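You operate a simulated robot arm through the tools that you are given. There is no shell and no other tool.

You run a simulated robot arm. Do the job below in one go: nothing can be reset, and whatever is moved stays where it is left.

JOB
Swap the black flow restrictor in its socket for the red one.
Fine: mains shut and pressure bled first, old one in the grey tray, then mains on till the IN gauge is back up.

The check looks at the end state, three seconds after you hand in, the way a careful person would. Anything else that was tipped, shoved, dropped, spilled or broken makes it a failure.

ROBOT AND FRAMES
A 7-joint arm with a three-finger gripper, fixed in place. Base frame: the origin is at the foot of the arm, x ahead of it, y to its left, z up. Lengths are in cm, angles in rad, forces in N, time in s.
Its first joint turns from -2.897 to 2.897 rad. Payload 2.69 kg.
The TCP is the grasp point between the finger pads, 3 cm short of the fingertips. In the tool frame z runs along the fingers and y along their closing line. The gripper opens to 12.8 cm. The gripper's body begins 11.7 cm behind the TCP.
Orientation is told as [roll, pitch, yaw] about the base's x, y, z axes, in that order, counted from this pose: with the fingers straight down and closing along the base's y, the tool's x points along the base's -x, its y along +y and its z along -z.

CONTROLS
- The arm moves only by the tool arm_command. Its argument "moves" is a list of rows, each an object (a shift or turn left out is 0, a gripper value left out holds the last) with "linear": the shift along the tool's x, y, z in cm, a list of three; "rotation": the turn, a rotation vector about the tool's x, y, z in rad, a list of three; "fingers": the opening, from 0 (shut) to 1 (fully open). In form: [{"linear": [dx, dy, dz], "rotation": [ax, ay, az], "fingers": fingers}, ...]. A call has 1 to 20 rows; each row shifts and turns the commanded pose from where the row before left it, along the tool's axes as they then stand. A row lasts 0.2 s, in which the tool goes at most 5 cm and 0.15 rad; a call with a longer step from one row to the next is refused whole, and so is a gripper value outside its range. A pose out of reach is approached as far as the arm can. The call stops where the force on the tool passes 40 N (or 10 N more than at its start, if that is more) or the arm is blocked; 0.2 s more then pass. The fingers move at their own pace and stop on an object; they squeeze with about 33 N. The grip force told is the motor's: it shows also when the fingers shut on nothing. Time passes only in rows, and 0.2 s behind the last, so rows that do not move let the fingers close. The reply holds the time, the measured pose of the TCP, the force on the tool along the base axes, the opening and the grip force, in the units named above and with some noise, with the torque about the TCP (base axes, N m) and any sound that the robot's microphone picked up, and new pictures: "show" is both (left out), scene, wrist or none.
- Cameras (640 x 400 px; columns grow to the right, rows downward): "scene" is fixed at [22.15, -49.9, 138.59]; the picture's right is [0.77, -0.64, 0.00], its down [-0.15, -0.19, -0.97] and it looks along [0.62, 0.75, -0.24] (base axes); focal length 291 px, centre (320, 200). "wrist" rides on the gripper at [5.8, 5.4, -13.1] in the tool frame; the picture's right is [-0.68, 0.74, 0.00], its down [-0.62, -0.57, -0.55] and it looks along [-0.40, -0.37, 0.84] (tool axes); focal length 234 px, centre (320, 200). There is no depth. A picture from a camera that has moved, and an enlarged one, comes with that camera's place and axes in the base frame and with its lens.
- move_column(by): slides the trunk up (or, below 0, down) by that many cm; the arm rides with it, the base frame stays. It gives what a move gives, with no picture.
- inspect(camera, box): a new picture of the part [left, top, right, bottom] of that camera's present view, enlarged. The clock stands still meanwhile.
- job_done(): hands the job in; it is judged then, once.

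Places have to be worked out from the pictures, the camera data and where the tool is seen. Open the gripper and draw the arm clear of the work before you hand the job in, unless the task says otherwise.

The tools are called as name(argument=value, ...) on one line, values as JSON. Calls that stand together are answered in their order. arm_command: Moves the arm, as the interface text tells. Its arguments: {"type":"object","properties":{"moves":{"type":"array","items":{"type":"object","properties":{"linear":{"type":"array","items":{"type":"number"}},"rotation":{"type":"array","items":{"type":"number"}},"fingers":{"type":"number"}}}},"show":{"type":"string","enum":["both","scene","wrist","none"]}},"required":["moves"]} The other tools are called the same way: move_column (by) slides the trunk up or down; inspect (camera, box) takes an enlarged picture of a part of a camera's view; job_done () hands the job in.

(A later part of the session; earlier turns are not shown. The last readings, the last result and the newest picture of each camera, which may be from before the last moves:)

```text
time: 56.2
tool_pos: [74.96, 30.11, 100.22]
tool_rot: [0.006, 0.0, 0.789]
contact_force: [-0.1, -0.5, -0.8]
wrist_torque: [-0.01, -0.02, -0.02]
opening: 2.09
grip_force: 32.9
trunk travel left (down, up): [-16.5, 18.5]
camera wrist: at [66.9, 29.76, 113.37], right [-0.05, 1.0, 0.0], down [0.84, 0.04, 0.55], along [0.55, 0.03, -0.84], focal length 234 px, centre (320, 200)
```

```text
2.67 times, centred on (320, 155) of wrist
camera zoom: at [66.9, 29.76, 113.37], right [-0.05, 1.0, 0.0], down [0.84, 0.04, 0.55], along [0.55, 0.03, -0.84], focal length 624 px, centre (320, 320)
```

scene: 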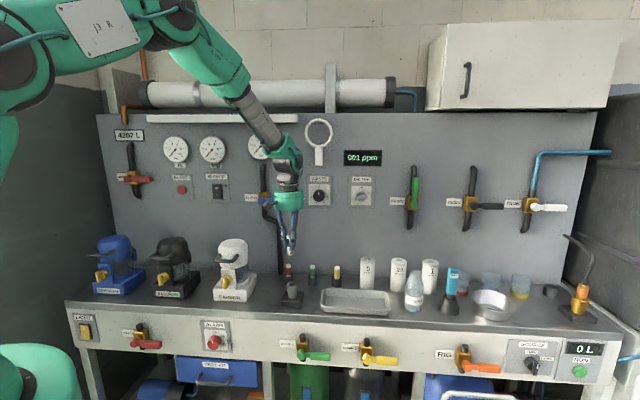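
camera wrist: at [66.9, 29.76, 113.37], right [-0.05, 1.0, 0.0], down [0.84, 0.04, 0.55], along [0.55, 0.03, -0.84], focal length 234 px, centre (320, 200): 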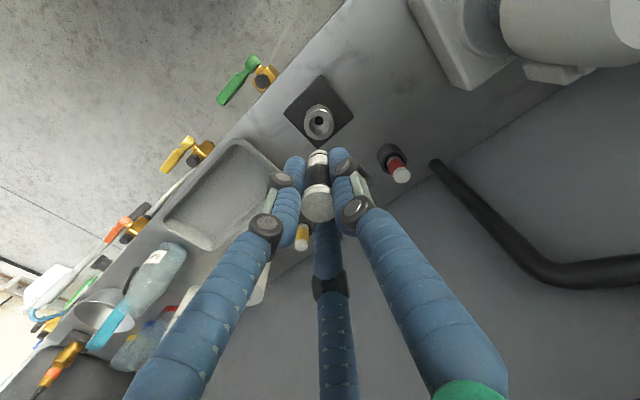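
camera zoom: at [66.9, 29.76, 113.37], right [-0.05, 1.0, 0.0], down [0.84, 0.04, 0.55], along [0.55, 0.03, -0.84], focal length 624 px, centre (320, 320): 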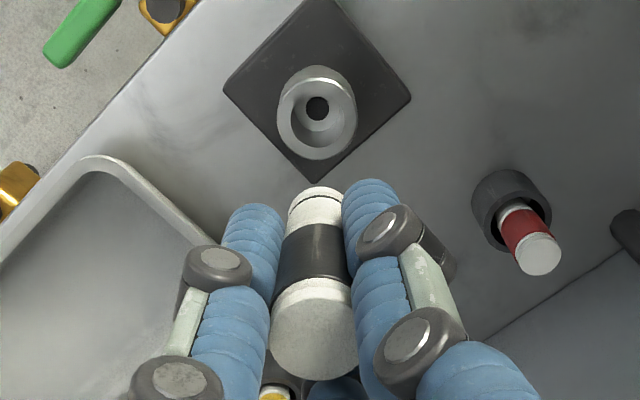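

The restrictor is out: its bottom is about 5.4 cm below the TCP, and the socket recess is visible. The tray spans roughly e 44–67, n 68–79.5. I carry it above the left half of the tray.

arm_command(moves=[{"linear": [0.3, -4.5, 0]}, {"linear": [0.3, -4.5, 0]}, {"linear": [0.3, -4.5, 0]}, {"linear": [0.3, -4.5, 0]}, {"linear": [0, 0, 4]}, {"linear": [0, 0, 4]}, {}])

inspect(camera="scene", box=[270, 220, 430, 320])

inspect(camera="wrist", box=[200, 60, 440, 210])

```text
time: 57.8
tool_pos: [86.99, 16.57, 91.97]
tool_rot: [0.006, -0.001, 0.789]
contact_force: [0.1, -0.3, -1.8]
wrist_torque: [-0.01, 0.04, 0.04]
opening: 2.06
grip_force: 33.6
trunk travel left (down, up): [-16.5, 18.5]
camera wrist: at [79.07, 16.25, 105.19], right [-0.05, 1.0, 0.0], down [0.84, 0.04, 0.55], along [0.54, 0.03, -0.84], focal length 234 px, centre (320, 200)
```

scene: 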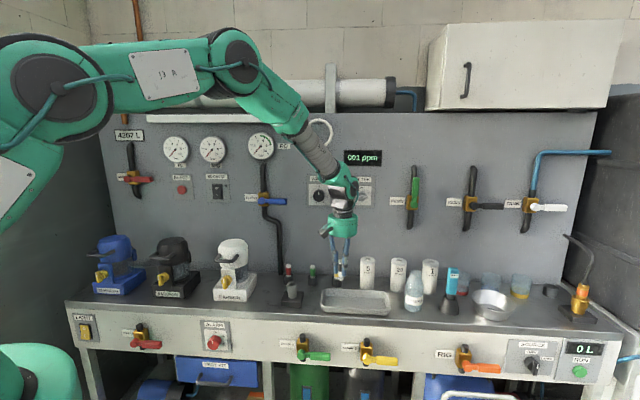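
wrist: 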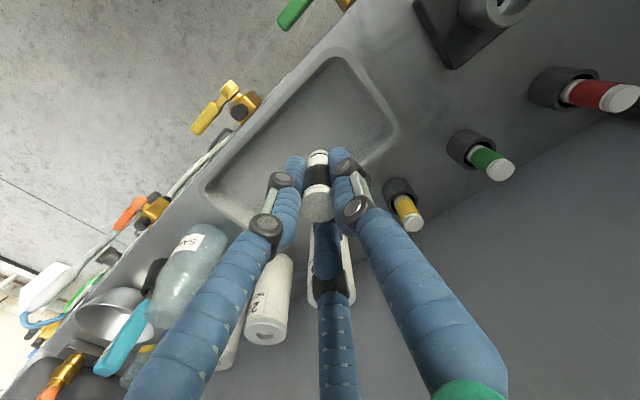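

```text
4.00 times, centred on (350, 270) of scene
camera zoom: at [22.15, -49.9, 138.59], right [0.77, -0.64, 0.0], down [-0.15, -0.19, -0.97], along [0.62, 0.75, -0.24], focal length 1163 px, centre (200, -80)
```

zoom: 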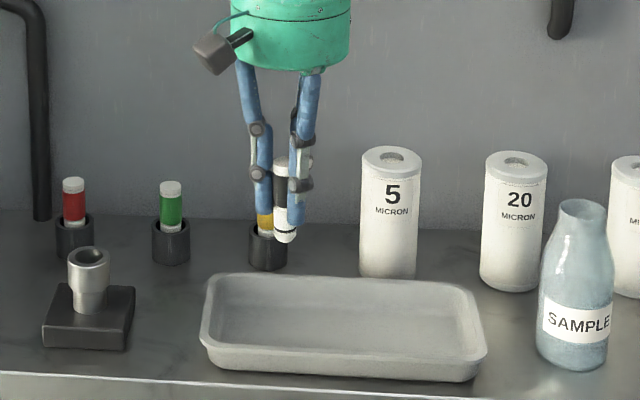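

```text
2.67 times, centred on (320, 135) of wrist
camera zoom: at [79.07, 16.25, 105.19], right [-0.05, 1.0, 0.0], down [0.84, 0.04, 0.55], along [0.54, 0.03, -0.84], focal length 624 px, centre (320, 373)
```

zoom: 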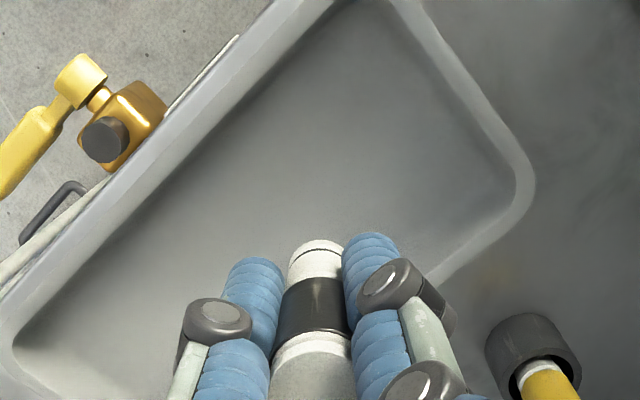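

It will land mid-width in the left half of the tray. I descend most of the way, then slowly until the bottom touches.

arm_command(moves=[{"linear": [0, 0, 3]}, {"linear": [0, 0, 3]}, {"linear": [0, 0, 1.5]}, {"linear": [0, 0, 0.8]}, {"linear": [0, 0, 0.4]}, {"linear": [0, 0, 0.3]}, {}])

inspect(camera="scene", box=[290, 240, 400, 320])

```text
time: 59.4
tool_pos: [87.0, 16.68, 82.83]
tool_rot: [0.006, 0.0, 0.789]
contact_force: [0.3, 0.3, -0.7]
wrist_torque: [0.01, 0.01, 0.03]
opening: 2.07
grip_force: 32.9
trunk travel left (down, up): [-16.5, 18.5]
camera wrist: at [79.06, 16.26, 96.13], right [-0.05, 1.0, 0.0], down [0.84, 0.04, 0.55], along [0.55, 0.03, -0.84], focal length 234 px, centre (320, 200)
```

scene: 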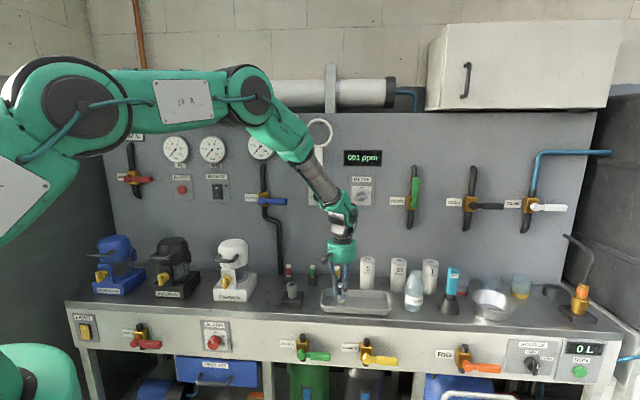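
wrist: 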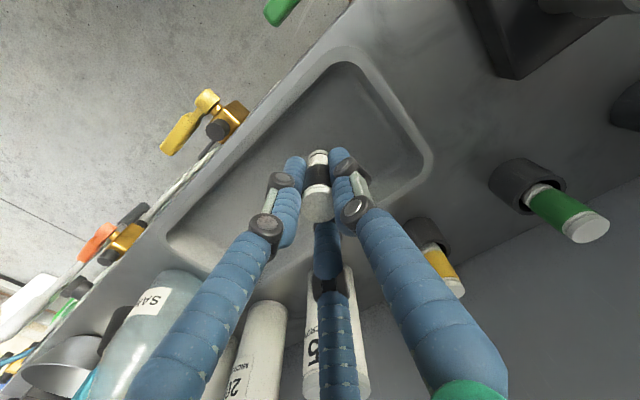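

```text
5.00 times, centred on (345, 280) of scene
camera zoom: at [22.15, -49.9, 138.59], right [0.77, -0.64, 0.0], down [-0.15, -0.19, -0.97], along [0.62, 0.75, -0.24], focal length 1454 px, centre (195, -200)
```

zoom: 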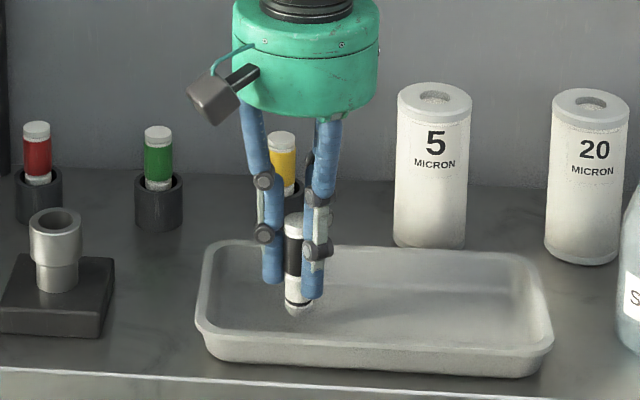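

No contact yet; bottom is around z≈77.5. I continue slowly.

arm_command(moves=[{"linear": [0, 0, 0.25]}, {"linear": [0, 0, 0.25]}, {"linear": [0, 0, 0.25]}, {}], show="none")

inspect(camera="scene", box=[320, 260, 360, 310])

```text
time: 60.4
tool_pos: [86.99, 16.5, 82.15]
tool_rot: [0.005, 0.0, 0.789]
contact_force: [0.1, 0.8, -0.5]
wrist_torque: [0.05, -0.01, 0.0]
opening: 2.06
grip_force: 32.7
trunk travel left (down, up): [-16.5, 18.5]
```

```text
8.00 times, centred on (340, 285) of scene
camera zoom: at [22.15, -49.9, 138.59], right [0.77, -0.64, 0.0], down [-0.15, -0.19, -0.97], along [0.62, 0.75, -0.24], focal length 2326 px, centre (160, -480)
```

zoom: 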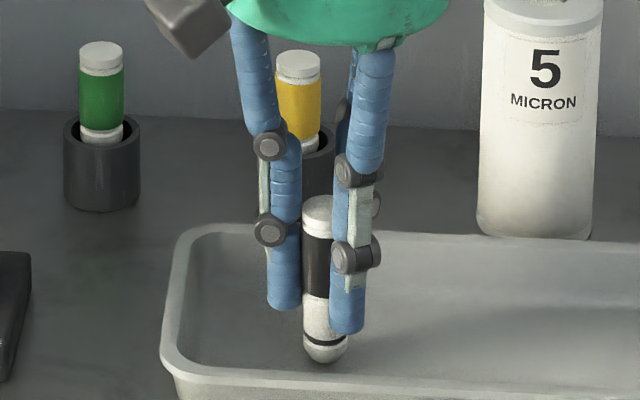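

Still not touching. I go down further in 0.2 cm steps until a contact force shows.

arm_command(moves=[{"linear": [0, 0, 0.2]}, {"linear": [0, 0, 0.2]}, {}], show="none")

arm_command(moves=[{"linear": [0, 0, 0.2]}, {}], show="none")

inspect(camera="scene", box=[320, 260, 360, 310])

```text
time: 61.2
tool_pos: [86.9, 16.54, 81.85]
tool_rot: [0.004, 0.0, 0.789]
contact_force: [0.4, 0.2, 1.2]
wrist_torque: [-0.04, 0.01, 0.01]
opening: 2.06
grip_force: 33.4
trunk travel left (down, up): [-16.5, 18.5]
```

```text
time: 61.8
tool_pos: [86.98, 16.57, 81.89]
tool_rot: [0.002, -0.002, 0.789]
contact_force: [-2.7, -4.0, 17.4]
wrist_torque: [-0.23, 0.24, 0.03]
opening: 2.06
grip_force: 33.3
trunk travel left (down, up): [-16.5, 18.5]
```

```text
8.00 times, centred on (340, 285) of scene
camera zoom: at [22.15, -49.9, 138.59], right [0.77, -0.64, 0.0], down [-0.15, -0.19, -0.97], along [0.62, 0.75, -0.24], focal length 2326 px, centre (160, -480)
```

zoom: 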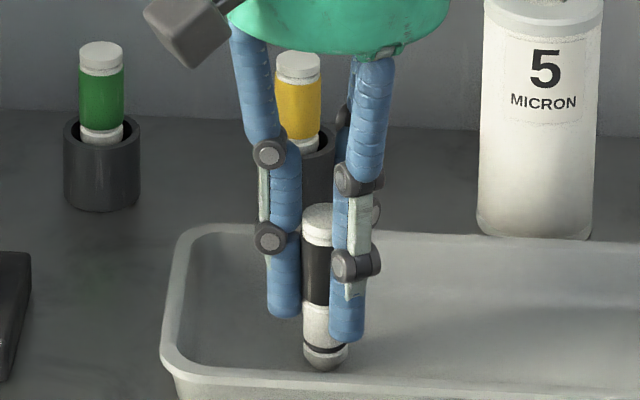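

The bottom touches the tray floor (17 N). I ease up slightly, then open the fingers gently in small increments.

arm_command(moves=[{"linear": [0, 0, -0.12]}, {}, {"fingers": 0.17}, {"fingers": 0.18}, {"fingers": 0.2}, {"fingers": 0.23}, {"fingers": 0.27}, {}])

inspect(camera="scene", box=[320, 260, 360, 310])

```text
time: 63.6
tool_pos: [86.91, 16.43, 81.61]
tool_rot: [0.004, -0.001, 0.789]
contact_force: [0.3, 0.2, -0.2]
wrist_torque: [0.02, 0.0, 0.02]
opening: 3.46
grip_force: 0.1
trunk travel left (down, up): [-16.5, 18.5]
camera wrist: at [78.98, 16.2, 94.87], right [-0.05, 1.0, 0.0], down [0.84, 0.04, 0.55], along [0.55, 0.03, -0.84], focal length 234 px, centre (320, 200)
```

scene: 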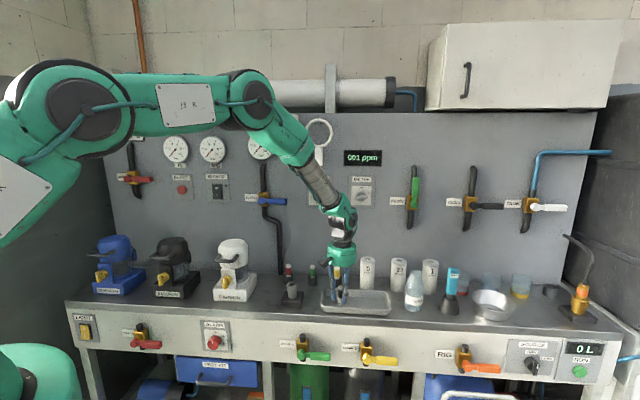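
wrist: 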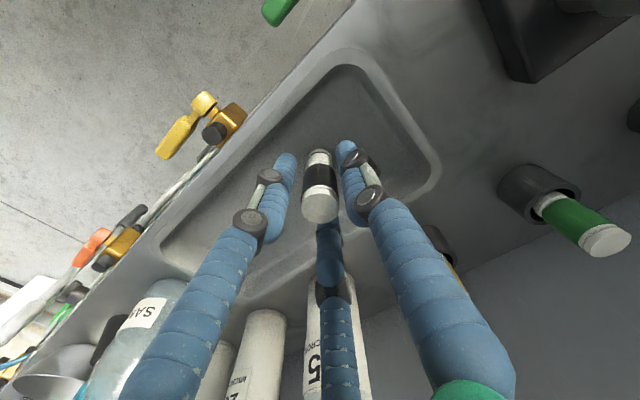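

```text
8.00 times, centred on (340, 285) of scene
camera zoom: at [22.15, -49.9, 138.59], right [0.77, -0.64, 0.0], down [-0.15, -0.19, -0.97], along [0.62, 0.75, -0.24], focal length 2326 px, centre (160, -480)
```

zoom: 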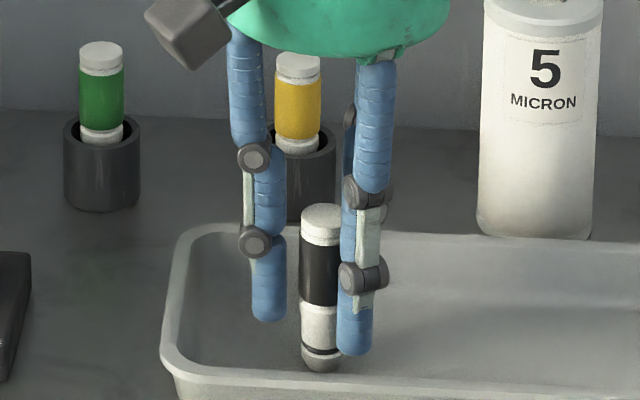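

It stands upright and free between the fingers. I open a little more and lift straight up.

arm_command(moves=[{"fingers": 0.36}, {"linear": [0, 0, -1]}, {"linear": [0, 0, -1.5]}, {"linear": [0, 0, -2]}, {"linear": [0, 0, -3]}, {"linear": [0, 0, -4]}, {"linear": [0, 0, -4]}, {}])

inspect(camera="scene", box=[270, 240, 400, 320])

```text
time: 65.4
tool_pos: [87.15, 16.18, 97.21]
tool_rot: [0.005, -0.002, 0.79]
contact_force: [-0.8, 0.9, -0.1]
wrist_torque: [0.01, -0.04, -0.02]
opening: 4.61
grip_force: 0.1
trunk travel left (down, up): [-16.5, 18.5]
camera wrist: at [79.16, 15.87, 110.46], right [-0.05, 1.0, 0.0], down [0.84, 0.04, 0.55], along [0.55, 0.03, -0.84], focal length 234 px, centre (320, 200)
```

scene: 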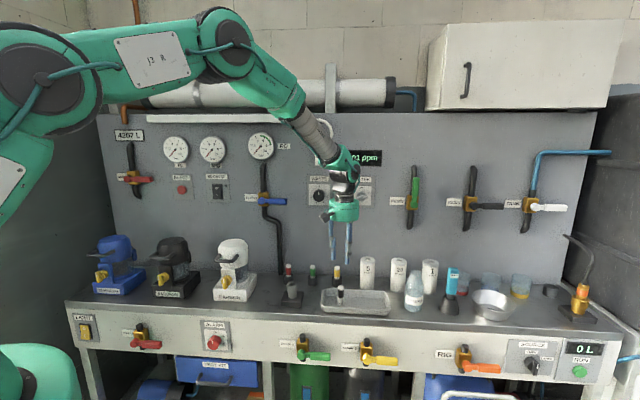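
wrist: 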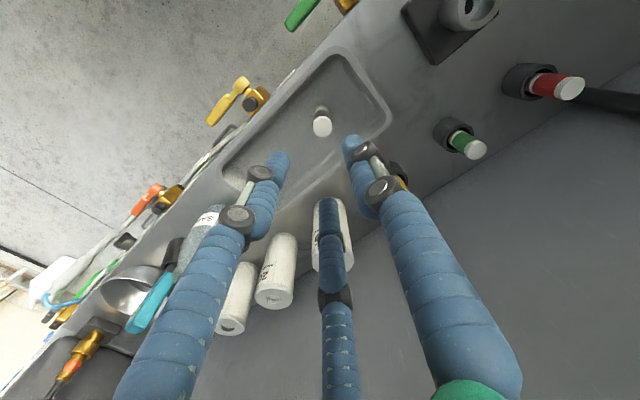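

```text
4.92 times, centred on (335, 280) of scene
camera zoom: at [22.15, -49.9, 138.59], right [0.77, -0.64, 0.0], down [-0.15, -0.19, -0.97], along [0.62, 0.75, -0.24], focal length 1432 px, centre (246, -194)
```

zoom: 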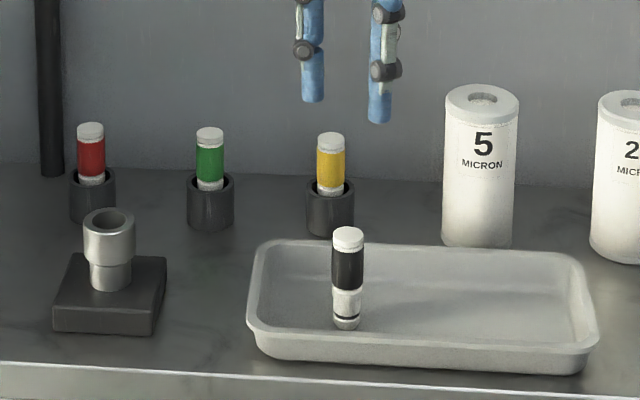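

The black restrictor stands in the grey tray. For the red one, the FLUSH lever hangs above it near the panel, so I'll approach with the hand tilted back about 25° (about the panel's horizontal axis). First up, left and tilt.

arm_command(moves=[{"linear": [0, 2, -4]}, {"linear": [0, 4, -2]}, {"linear": [0, 4, 0], "rotation": [0, -0.11, 0]}, {"linear": [0, 4, 0], "rotation": [0, -0.11, 0]}, {"linear": [0, 4, 0], "rotation": [0, -0.11, 0]}, {"linear": [0, 4, 0], "rotation": [0, -0.106, 0]}, {}])

inspect(camera="wrist", box=[240, 100, 440, 230])

inspect(camera="scene", box=[230, 170, 350, 310])

```text
time: 67.0
tool_pos: [71.73, 31.69, 103.42]
tool_rot: [0.005, -0.438, 0.786]
contact_force: [-1.4, 0.6, 0.5]
wrist_torque: [-0.01, -0.03, -0.02]
opening: 4.61
grip_force: 0.2
trunk travel left (down, up): [-16.5, 18.5]
camera wrist: at [60.02, 27.92, 113.07], right [-0.09, 0.95, 0.29], down [0.63, -0.17, 0.76], along [0.77, 0.25, -0.59], focal length 234 px, centre (320, 200)
```

scene: 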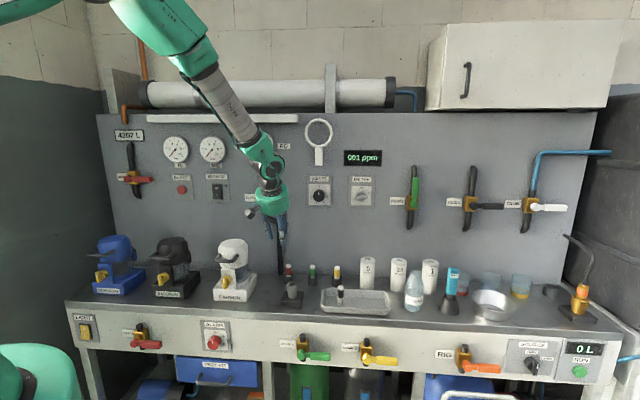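
wrist: 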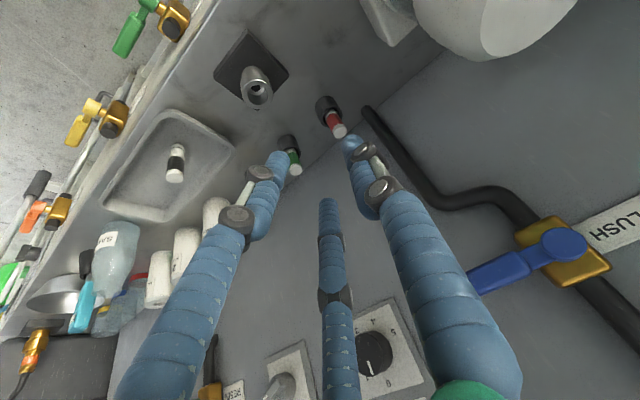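

```text
3.08 times, centred on (340, 165) of wrist
camera zoom: at [60.02, 27.92, 113.07], right [-0.09, 0.95, 0.29], down [0.63, -0.17, 0.76], along [0.77, 0.25, -0.59], focal length 720 px, centre (258, 308)
```

zoom: 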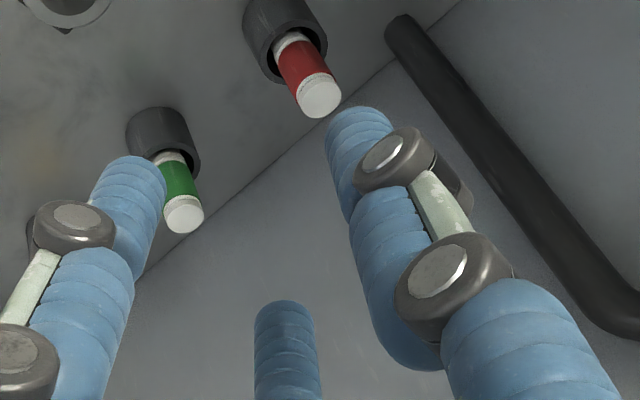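

```text
2.86 times, centred on (290, 240) of scene
camera zoom: at [22.15, -49.9, 138.59], right [0.77, -0.64, 0.0], down [-0.15, -0.19, -0.97], along [0.62, 0.75, -0.24], focal length 831 px, centre (406, 86)
```

zoom: 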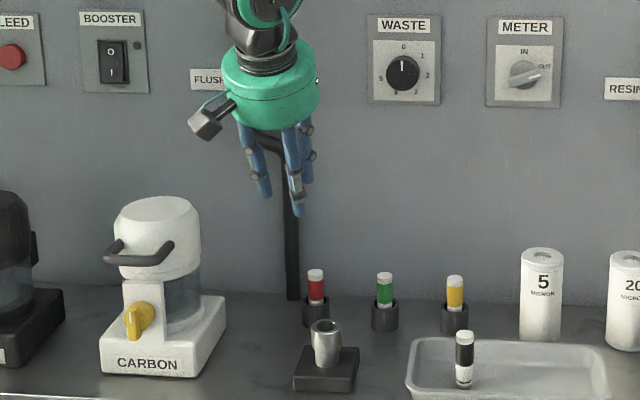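

The red restrictor's top is at about e=28.0, n=87.4, z=84.1. With the 25° tilt the hand clears the FLUSH lever. I move to just above it.

arm_command(moves=[{"linear": [-2.13, 0.065, 3.87]}, {"linear": [-2.13, 0.065, 3.87]}, {"linear": [-2.13, 0.065, 3.87]}, {"linear": [-2.13, 0.065, 3.87]}, {}])

inspect(camera="wrist", box=[240, 80, 400, 210])

inspect(camera="scene", box=[230, 180, 350, 310])

```text
time: 68.2
tool_pos: [81.36, 42.45, 92.68]
tool_rot: [0.005, -0.434, 0.786]
contact_force: [0.3, 0.0, -1.4]
wrist_torque: [0.01, -0.01, -0.01]
opening: 4.6
grip_force: 0.1
trunk travel left (down, up): [-16.5, 18.5]
camera wrist: at [69.81, 38.65, 102.3], right [-0.09, 0.95, 0.29], down [0.63, -0.17, 0.75], along [0.77, 0.25, -0.59], focal length 234 px, centre (320, 200)
```

scene: 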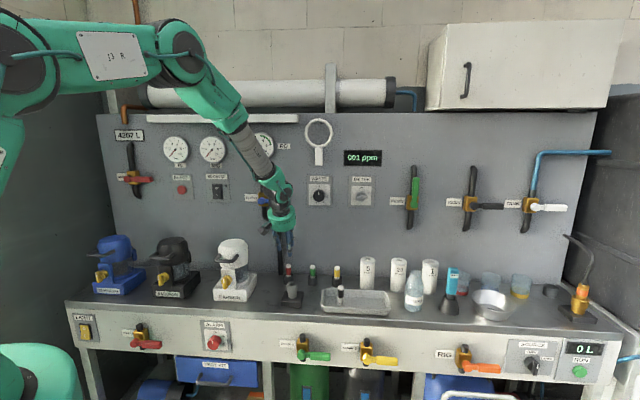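
wrist: 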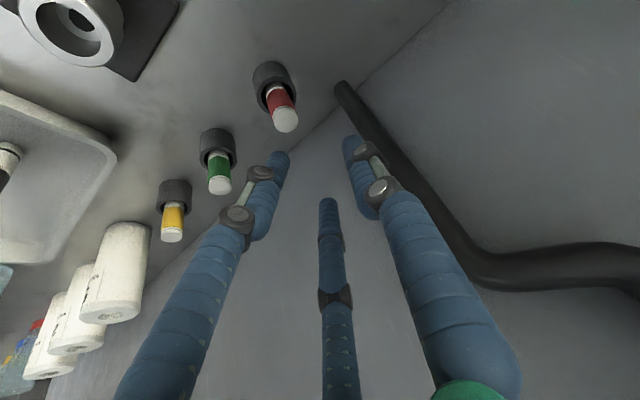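

```text
3.08 times, centred on (320, 145) of wrist
camera zoom: at [69.81, 38.65, 102.3], right [-0.09, 0.95, 0.29], down [0.63, -0.17, 0.75], along [0.77, 0.25, -0.59], focal length 720 px, centre (320, 369)
```

zoom: 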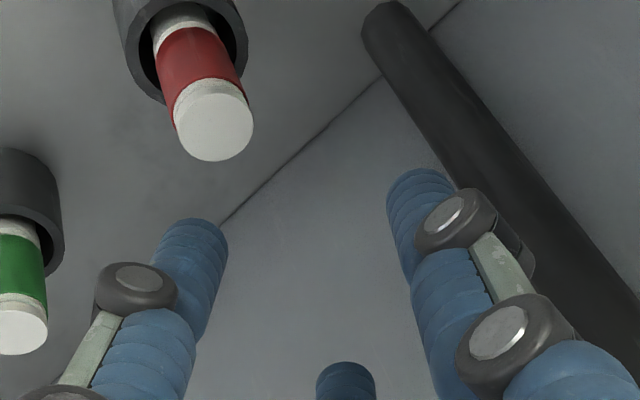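

```text
3.08 times, centred on (290, 245) of scene
camera zoom: at [22.15, -49.9, 138.59], right [0.77, -0.64, 0.0], down [-0.15, -0.19, -0.97], along [0.62, 0.75, -0.24], focal length 895 px, centre (412, 62)
```

zoom: 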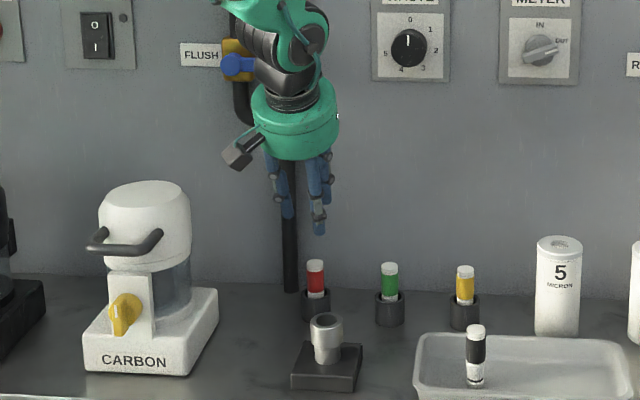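

Red is at e≈27.9, n≈87.4; the TCP needs about 0.4 cm to the right. I correct and descend partway to begin straddling it.

arm_command(moves=[{"linear": [0.85, -0.4, 1.81]}, {"linear": [0.85, 0, 1.81]}, {"linear": [0.64, 0, 1.36]}, {}])

inspect(camera="wrist", box=[240, 80, 400, 210])

inspect(camera="scene", box=[250, 200, 346, 300])

```text
time: 69.2
tool_pos: [81.7, 42.03, 87.32]
tool_rot: [0.006, -0.438, 0.788]
contact_force: [0.1, 0.6, 0.2]
wrist_torque: [-0.01, -0.02, -0.01]
opening: 4.61
grip_force: 0.0
trunk travel left (down, up): [-16.5, 18.5]
camera wrist: at [70.09, 38.14, 96.88], right [-0.09, 0.95, 0.29], down [0.63, -0.17, 0.75], along [0.77, 0.25, -0.59], focal length 234 px, centre (320, 200)
```

scene: 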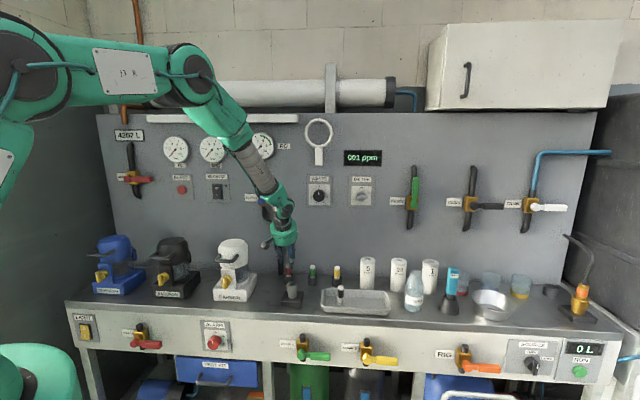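
wrist: 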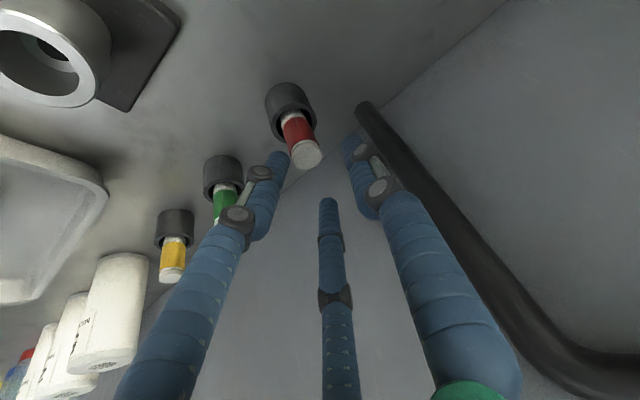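

```text
3.08 times, centred on (320, 145) of wrist
camera zoom: at [70.09, 38.14, 96.88], right [-0.09, 0.95, 0.29], down [0.63, -0.17, 0.75], along [0.77, 0.25, -0.59], focal length 720 px, centre (320, 369)
```

zoom: 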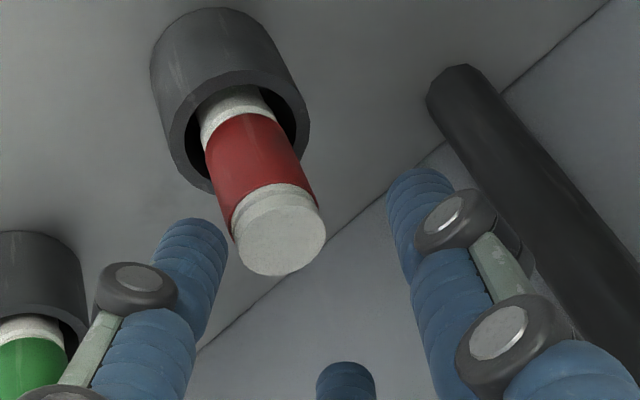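

```text
4.00 times, centred on (298, 250) of scene
camera zoom: at [22.15, -49.9, 138.59], right [0.77, -0.64, 0.0], down [-0.15, -0.19, -0.97], along [0.62, 0.75, -0.24], focal length 1163 px, centre (408, 0)
```

zoom: 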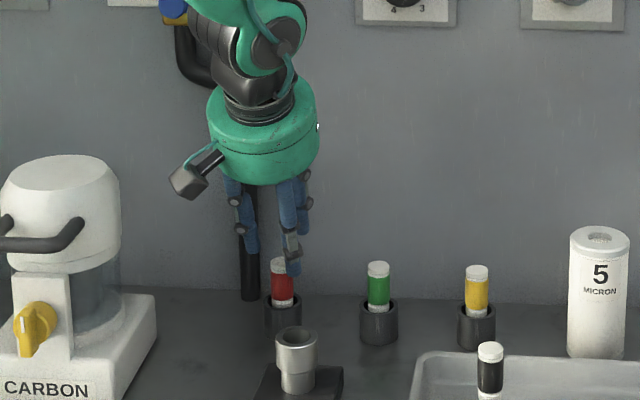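

The fingers are nearly centred. I correct by 2 mm and descend to TCP z≈82.9, so the tips stay just above the holder rim.

arm_command(moves=[{"linear": [0.67, 0.12, 1.3]}, {"linear": [0.67, 0.12, 1.3]}, {"linear": [0.67, 0, 1.3]}, {}])

inspect(camera="wrist", box=[240, 100, 400, 230])

inspect(camera="scene", box=[260, 220, 332, 300])

```text
time: 70.2
tool_pos: [81.36, 41.94, 83.01]
tool_rot: [0.002, -0.439, 0.788]
contact_force: [-4.8, -19.3, 19.0]
wrist_torque: [-1.08, 0.11, -0.06]
opening: 5.77
grip_force: 7.2
trunk travel left (down, up): [-16.5, 18.5]
camera wrist: at [69.77, 38.06, 92.59], right [-0.09, 0.95, 0.29], down [0.63, -0.17, 0.76], along [0.77, 0.25, -0.59], focal length 234 px, centre (320, 200)
```

scene: 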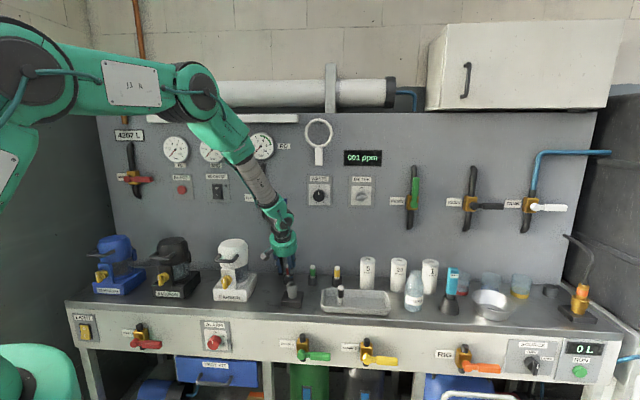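
wrist: 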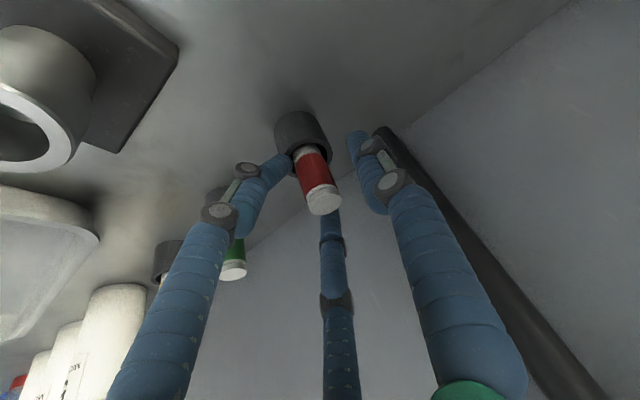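

```text
3.08 times, centred on (320, 165) of wrist
camera zoom: at [69.77, 38.06, 92.59], right [-0.09, 0.95, 0.29], down [0.63, -0.17, 0.76], along [0.77, 0.25, -0.59], focal length 720 px, centre (320, 308)
```

zoom: 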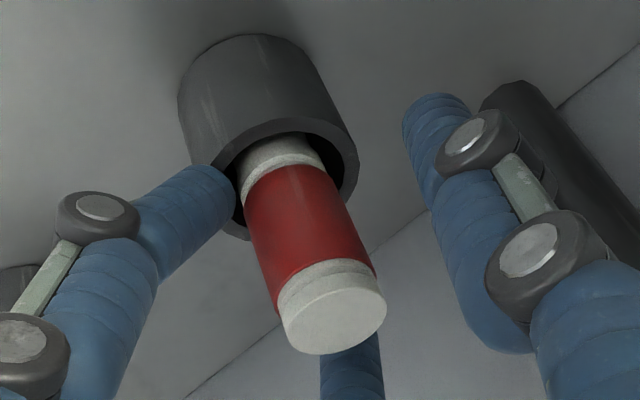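

```text
5.00 times, centred on (296, 260) of scene
camera zoom: at [22.15, -49.9, 138.59], right [0.77, -0.64, 0.0], down [-0.15, -0.19, -0.97], along [0.62, 0.75, -0.24], focal length 1454 px, centre (440, -100)
```

zoom: 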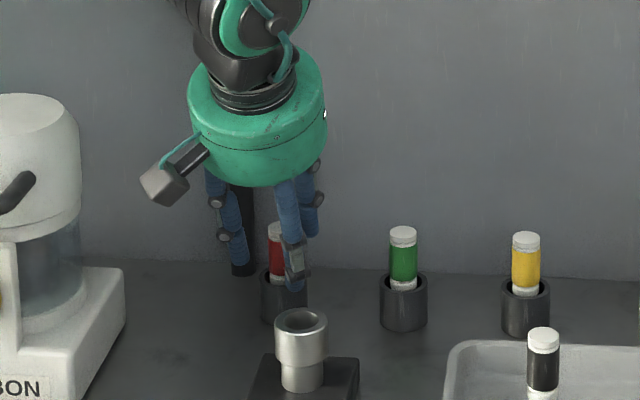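

The left finger is pressing on the holder rim (19 N, opening forced wider), so I back straight up right away.

arm_command(moves=[{"linear": [-0.67, 0, -1.3]}, {"linear": [-0.67, 0, -1.3]}, {}])

inspect(camera="wrist", box=[240, 80, 400, 230])

inspect(camera="scene", box=[260, 220, 332, 300])

```text
time: 71.0
tool_pos: [81.52, 42.05, 85.81]
tool_rot: [0.005, -0.435, 0.787]
contact_force: [0.5, 0.2, 0.5]
wrist_torque: [0.0, -0.03, 0.03]
opening: 4.62
grip_force: 0.0
trunk travel left (down, up): [-16.5, 18.5]
camera wrist: at [69.95, 38.23, 95.37], right [-0.09, 0.95, 0.29], down [0.63, -0.17, 0.75], along [0.77, 0.25, -0.59], focal length 234 px, centre (320, 200)
```

scene: 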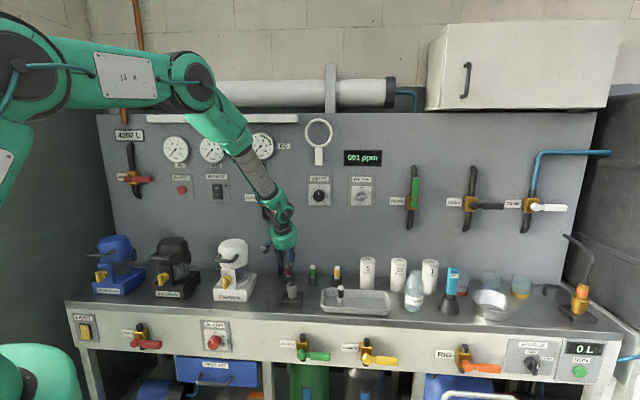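
wrist: 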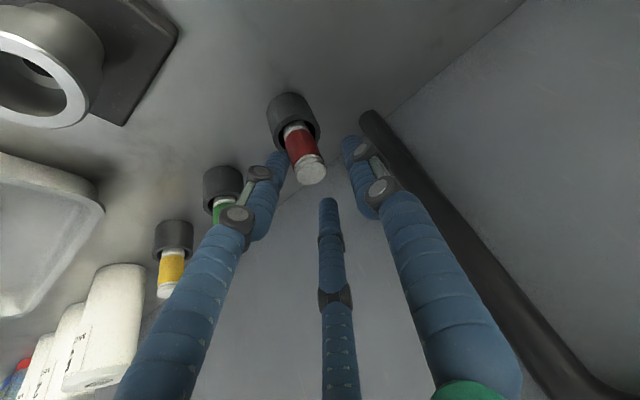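

```text
2.67 times, centred on (320, 155) of wrist
camera zoom: at [69.95, 38.23, 95.37], right [-0.09, 0.95, 0.29], down [0.63, -0.17, 0.75], along [0.77, 0.25, -0.59], focal length 624 px, centre (320, 320)
```

zoom: 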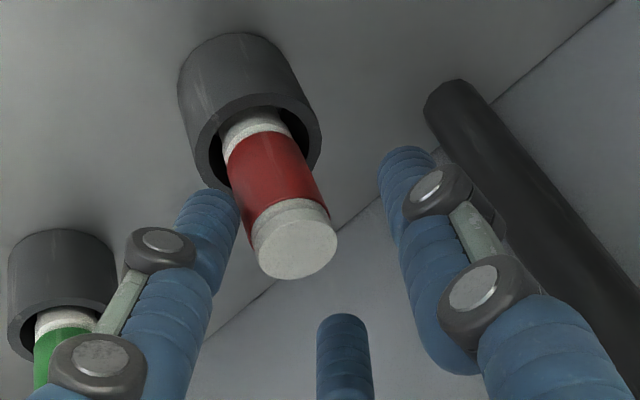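

```text
5.00 times, centred on (296, 260) of scene
camera zoom: at [22.15, -49.9, 138.59], right [0.77, -0.64, 0.0], down [-0.15, -0.19, -0.97], along [0.62, 0.75, -0.24], focal length 1454 px, centre (440, -100)
```

zoom: 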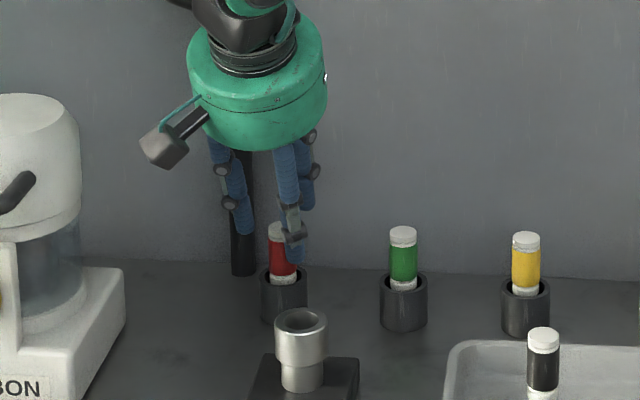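

The holder didn't move. The contact shows that the hand's three visible digits are real: with the 25° tilt the lower one hit the rim. I'll use a small tilt (about 9°), which still clears the FLUSH lever. I open slightly wider and rotate here at low height, where the hand stays below the lever.

arm_command(moves=[{"linear": [-0.2, 0, -0.45], "fingers": 0.45}, {"rotation": [0, 0.1385, 0]}, {"rotation": [0, 0.1385, 0]}, {}])

inspect(camera="wrist", box=[240, 80, 400, 230])

inspect(camera="scene", box=[240, 170, 352, 300])

```text
time: 72.0
tool_pos: [81.45, 42.07, 86.21]
tool_rot: [0.006, -0.158, 0.787]
contact_force: [0.1, 0.1, 0.0]
wrist_torque: [0.01, 0.01, 0.06]
opening: 5.75
grip_force: 0.1
trunk travel left (down, up): [-16.5, 18.5]
camera wrist: at [72.03, 40.47, 98.43], right [-0.05, 0.99, 0.11], down [0.77, -0.03, 0.64], along [0.63, 0.12, -0.76], focal length 234 px, centre (320, 200)
```

scene: 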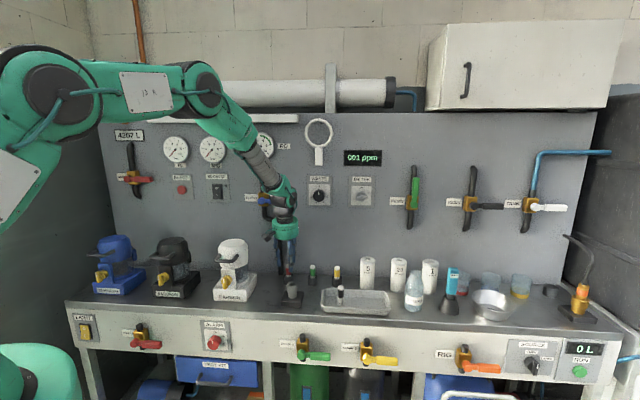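
wrist: 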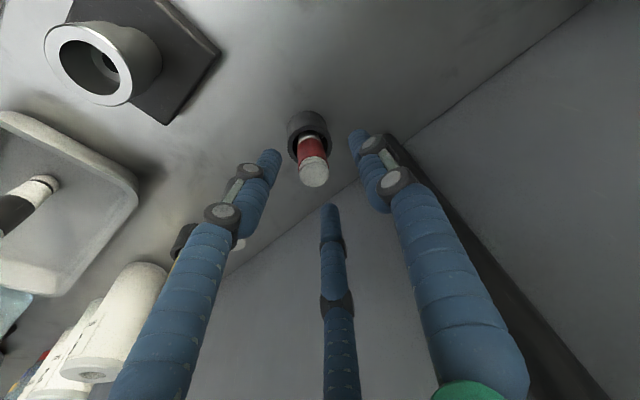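

```text
2.67 times, centred on (320, 155) of wrist
camera zoom: at [72.03, 40.47, 98.43], right [-0.05, 0.99, 0.11], down [0.77, -0.03, 0.64], along [0.63, 0.12, -0.76], focal length 624 px, centre (320, 320)
```

zoom: 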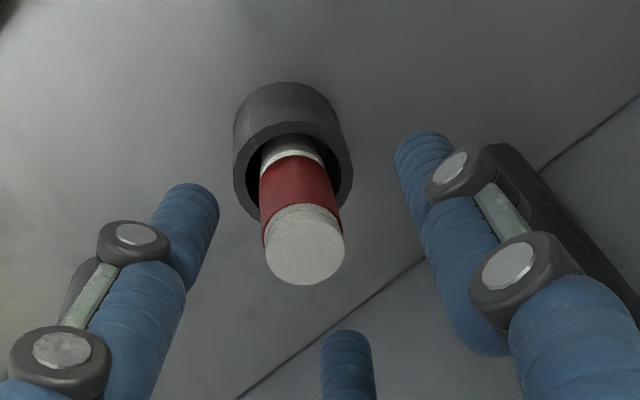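

```text
3.08 times, centred on (296, 235) of scene
camera zoom: at [22.15, -49.9, 138.59], right [0.77, -0.64, 0.0], down [-0.15, -0.19, -0.97], along [0.62, 0.75, -0.24], focal length 895 px, centre (394, 92)
```

zoom: 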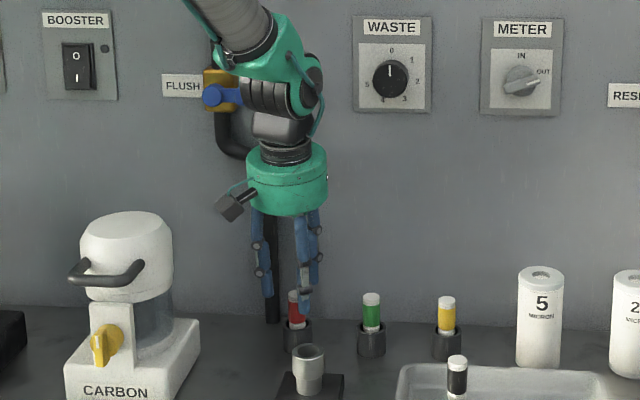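

Clear, and the restrictor is centred within 1 mm between the digits. I descend vertically to TCP z≈83.6.

arm_command(moves=[{"linear": [0.2, -0.05, 1.0]}, {"linear": [0.15, -0.05, 0.9]}, {"linear": [0.06, 0, 0.6]}, {}])

inspect(camera="wrist", box=[240, 80, 400, 230])

inspect(camera="scene", box=[260, 220, 332, 300])

```text
time: 73.0
tool_pos: [81.44, 42.17, 83.78]
tool_rot: [0.006, -0.159, 0.789]
contact_force: [-0.6, 0.3, 1.2]
wrist_torque: [0.0, 0.0, -0.01]
opening: 5.78
grip_force: 0.1
trunk travel left (down, up): [-16.5, 18.5]
camera wrist: at [72.1, 40.45, 95.96], right [-0.05, 0.99, 0.11], down [0.77, -0.03, 0.64], along [0.64, 0.12, -0.76], focal length 234 px, centre (320, 200)
```

scene: 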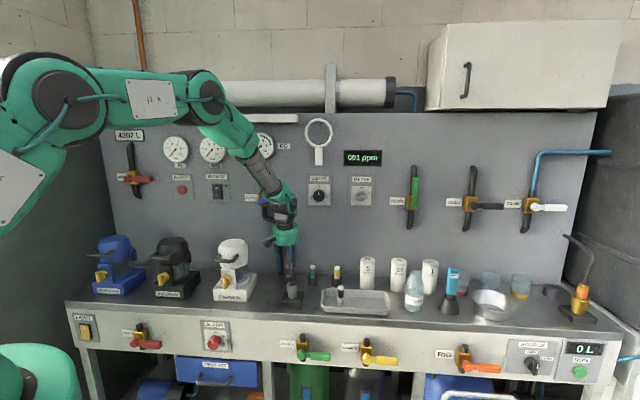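
wrist: 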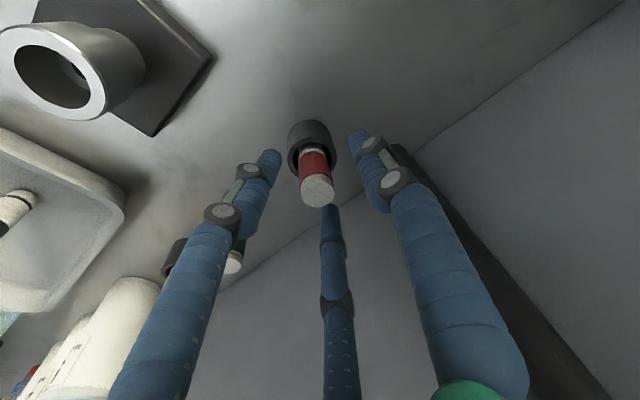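

```text
2.67 times, centred on (320, 155) of wrist
camera zoom: at [72.1, 40.45, 95.96], right [-0.05, 0.99, 0.11], down [0.77, -0.03, 0.64], along [0.64, 0.12, -0.76], focal length 624 px, centre (320, 320)
```

zoom: 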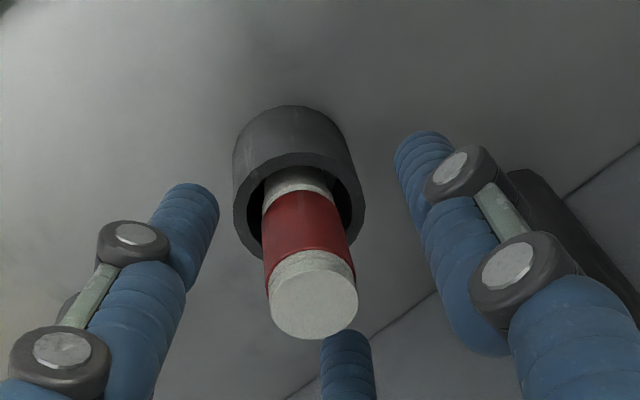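

```text
5.00 times, centred on (296, 260) of scene
camera zoom: at [22.15, -49.9, 138.59], right [0.77, -0.64, 0.0], down [-0.15, -0.19, -0.97], along [0.62, 0.75, -0.24], focal length 1454 px, centre (440, -100)
```

zoom: 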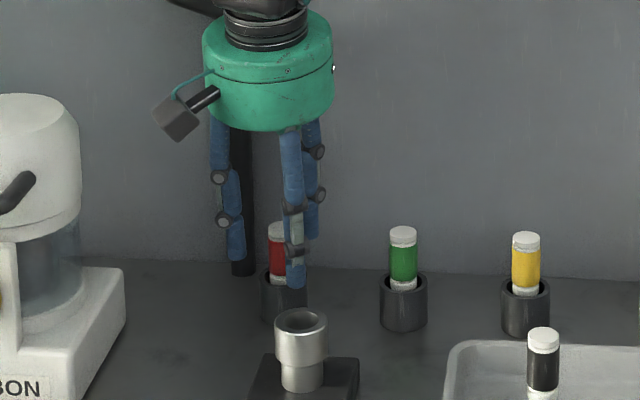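

No contact at z≈83.8 and the restrictor is centred. I close the digits gradually.

arm_command(moves=[{"linear": [0.1, 0, 0], "fingers": 0.32}, {"fingers": 0.24}, {"fingers": 0.19}, {"fingers": 0.15}, {"fingers": 0.1}, {"fingers": 0}, {"fingers": 0}])

inspect(camera="wrist", box=[240, 80, 400, 230])

inspect(camera="scene", box=[260, 220, 332, 300])

```text
time: 74.6
tool_pos: [81.5, 42.04, 83.85]
tool_rot: [0.007, -0.158, 0.79]
contact_force: [0.1, 0.2, -1.1]
wrist_torque: [-0.04, 0.05, 0.0]
opening: 2.28
grip_force: 33.0
trunk travel left (down, up): [-16.5, 18.5]
camera wrist: at [72.0, 40.39, 95.92], right [-0.05, 0.99, 0.11], down [0.77, -0.03, 0.64], along [0.64, 0.12, -0.76], focal length 234 px, centre (320, 200)
```

scene: 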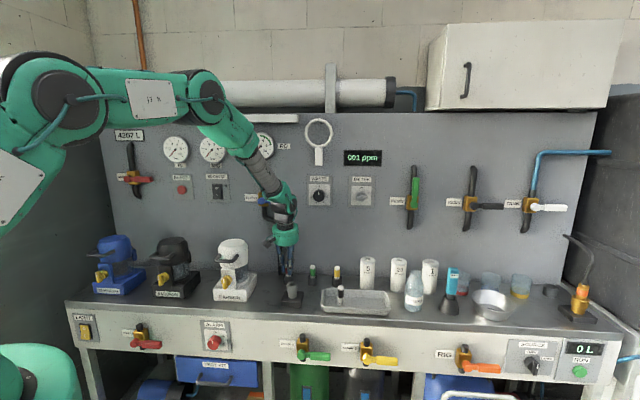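
wrist: 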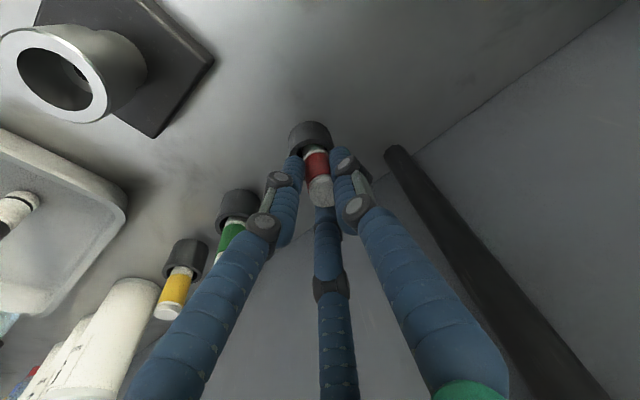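

```text
2.67 times, centred on (320, 155) of wrist
camera zoom: at [72.0, 40.39, 95.92], right [-0.05, 0.99, 0.11], down [0.77, -0.03, 0.64], along [0.64, 0.12, -0.76], focal length 624 px, centre (320, 320)
```

zoom: 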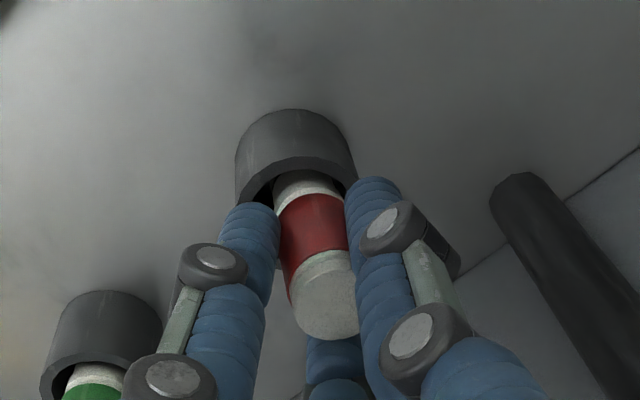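

```text
5.00 times, centred on (296, 260) of scene
camera zoom: at [22.15, -49.9, 138.59], right [0.77, -0.64, 0.0], down [-0.15, -0.19, -0.97], along [0.62, 0.75, -0.24], focal length 1454 px, centre (440, -100)
```

zoom: 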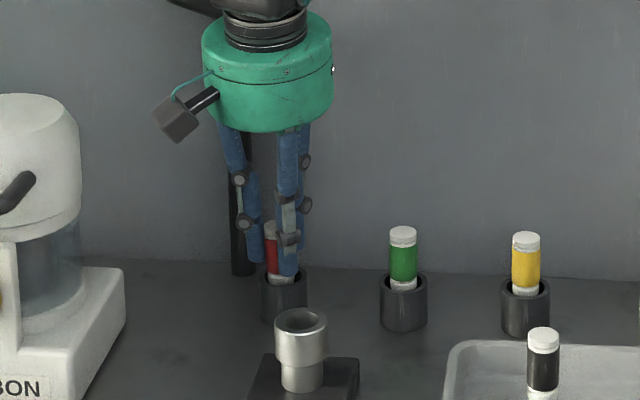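

Gripped (opening 2.28 cm, 33 N). I lift slowly straight up by about 3.4 cm to clear the holder.

arm_command(moves=[{"linear": [-0.08, 0, -0.5]}, {"linear": [-0.08, 0, -0.5]}, {"linear": [-0.11, 0, -0.7]}, {"linear": [-0.14, 0, -0.9]}, {"linear": [-0.13, 0, -0.8]}, {}])

inspect(camera="wrist", box=[240, 80, 400, 230])

inspect(camera="scene", box=[240, 170, 352, 300])

```text
time: 76.0
tool_pos: [81.43, 41.97, 87.21]
tool_rot: [0.005, -0.157, 0.788]
contact_force: [-0.1, -0.3, -0.3]
wrist_torque: [0.01, 0.01, -0.02]
opening: 2.29
grip_force: 32.7
trunk travel left (down, up): [-16.5, 18.5]
camera wrist: at [71.92, 40.23, 99.4], right [-0.05, 0.99, 0.11], down [0.77, -0.03, 0.64], along [0.63, 0.12, -0.76], focal length 234 px, centre (320, 200)
```

scene: 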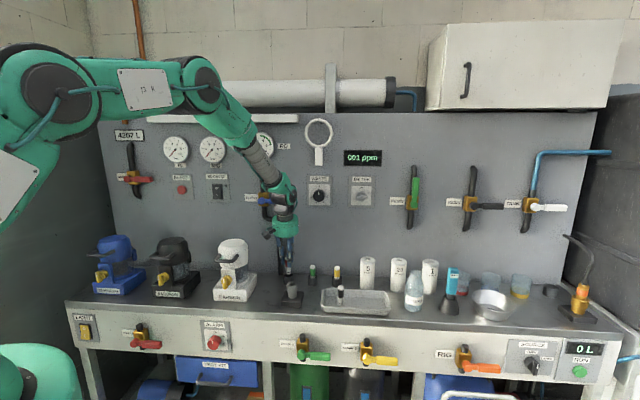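
wrist: 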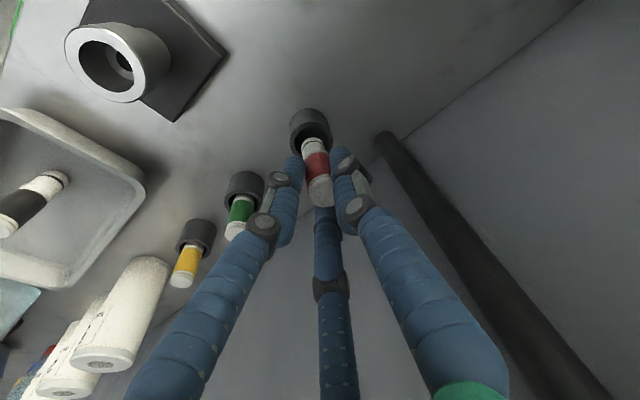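

```text
2.67 times, centred on (320, 155) of wrist
camera zoom: at [71.92, 40.23, 99.4], right [-0.05, 0.99, 0.11], down [0.77, -0.03, 0.64], along [0.63, 0.12, -0.76], focal length 624 px, centre (320, 320)
```

zoom: 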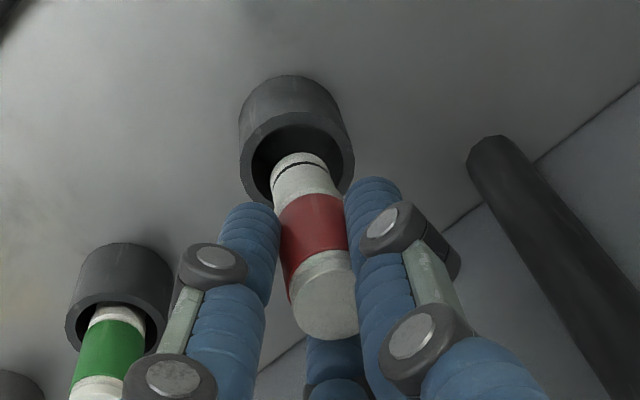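

```text
3.08 times, centred on (296, 235) of scene
camera zoom: at [22.15, -49.9, 138.59], right [0.77, -0.64, 0.0], down [-0.15, -0.19, -0.97], along [0.62, 0.75, -0.24], focal length 895 px, centre (394, 92)
```

zoom: 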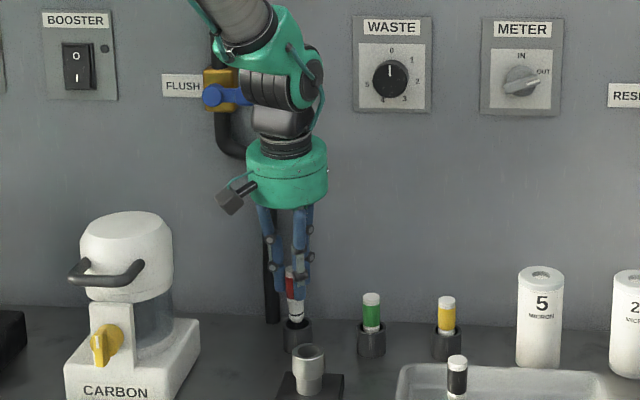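

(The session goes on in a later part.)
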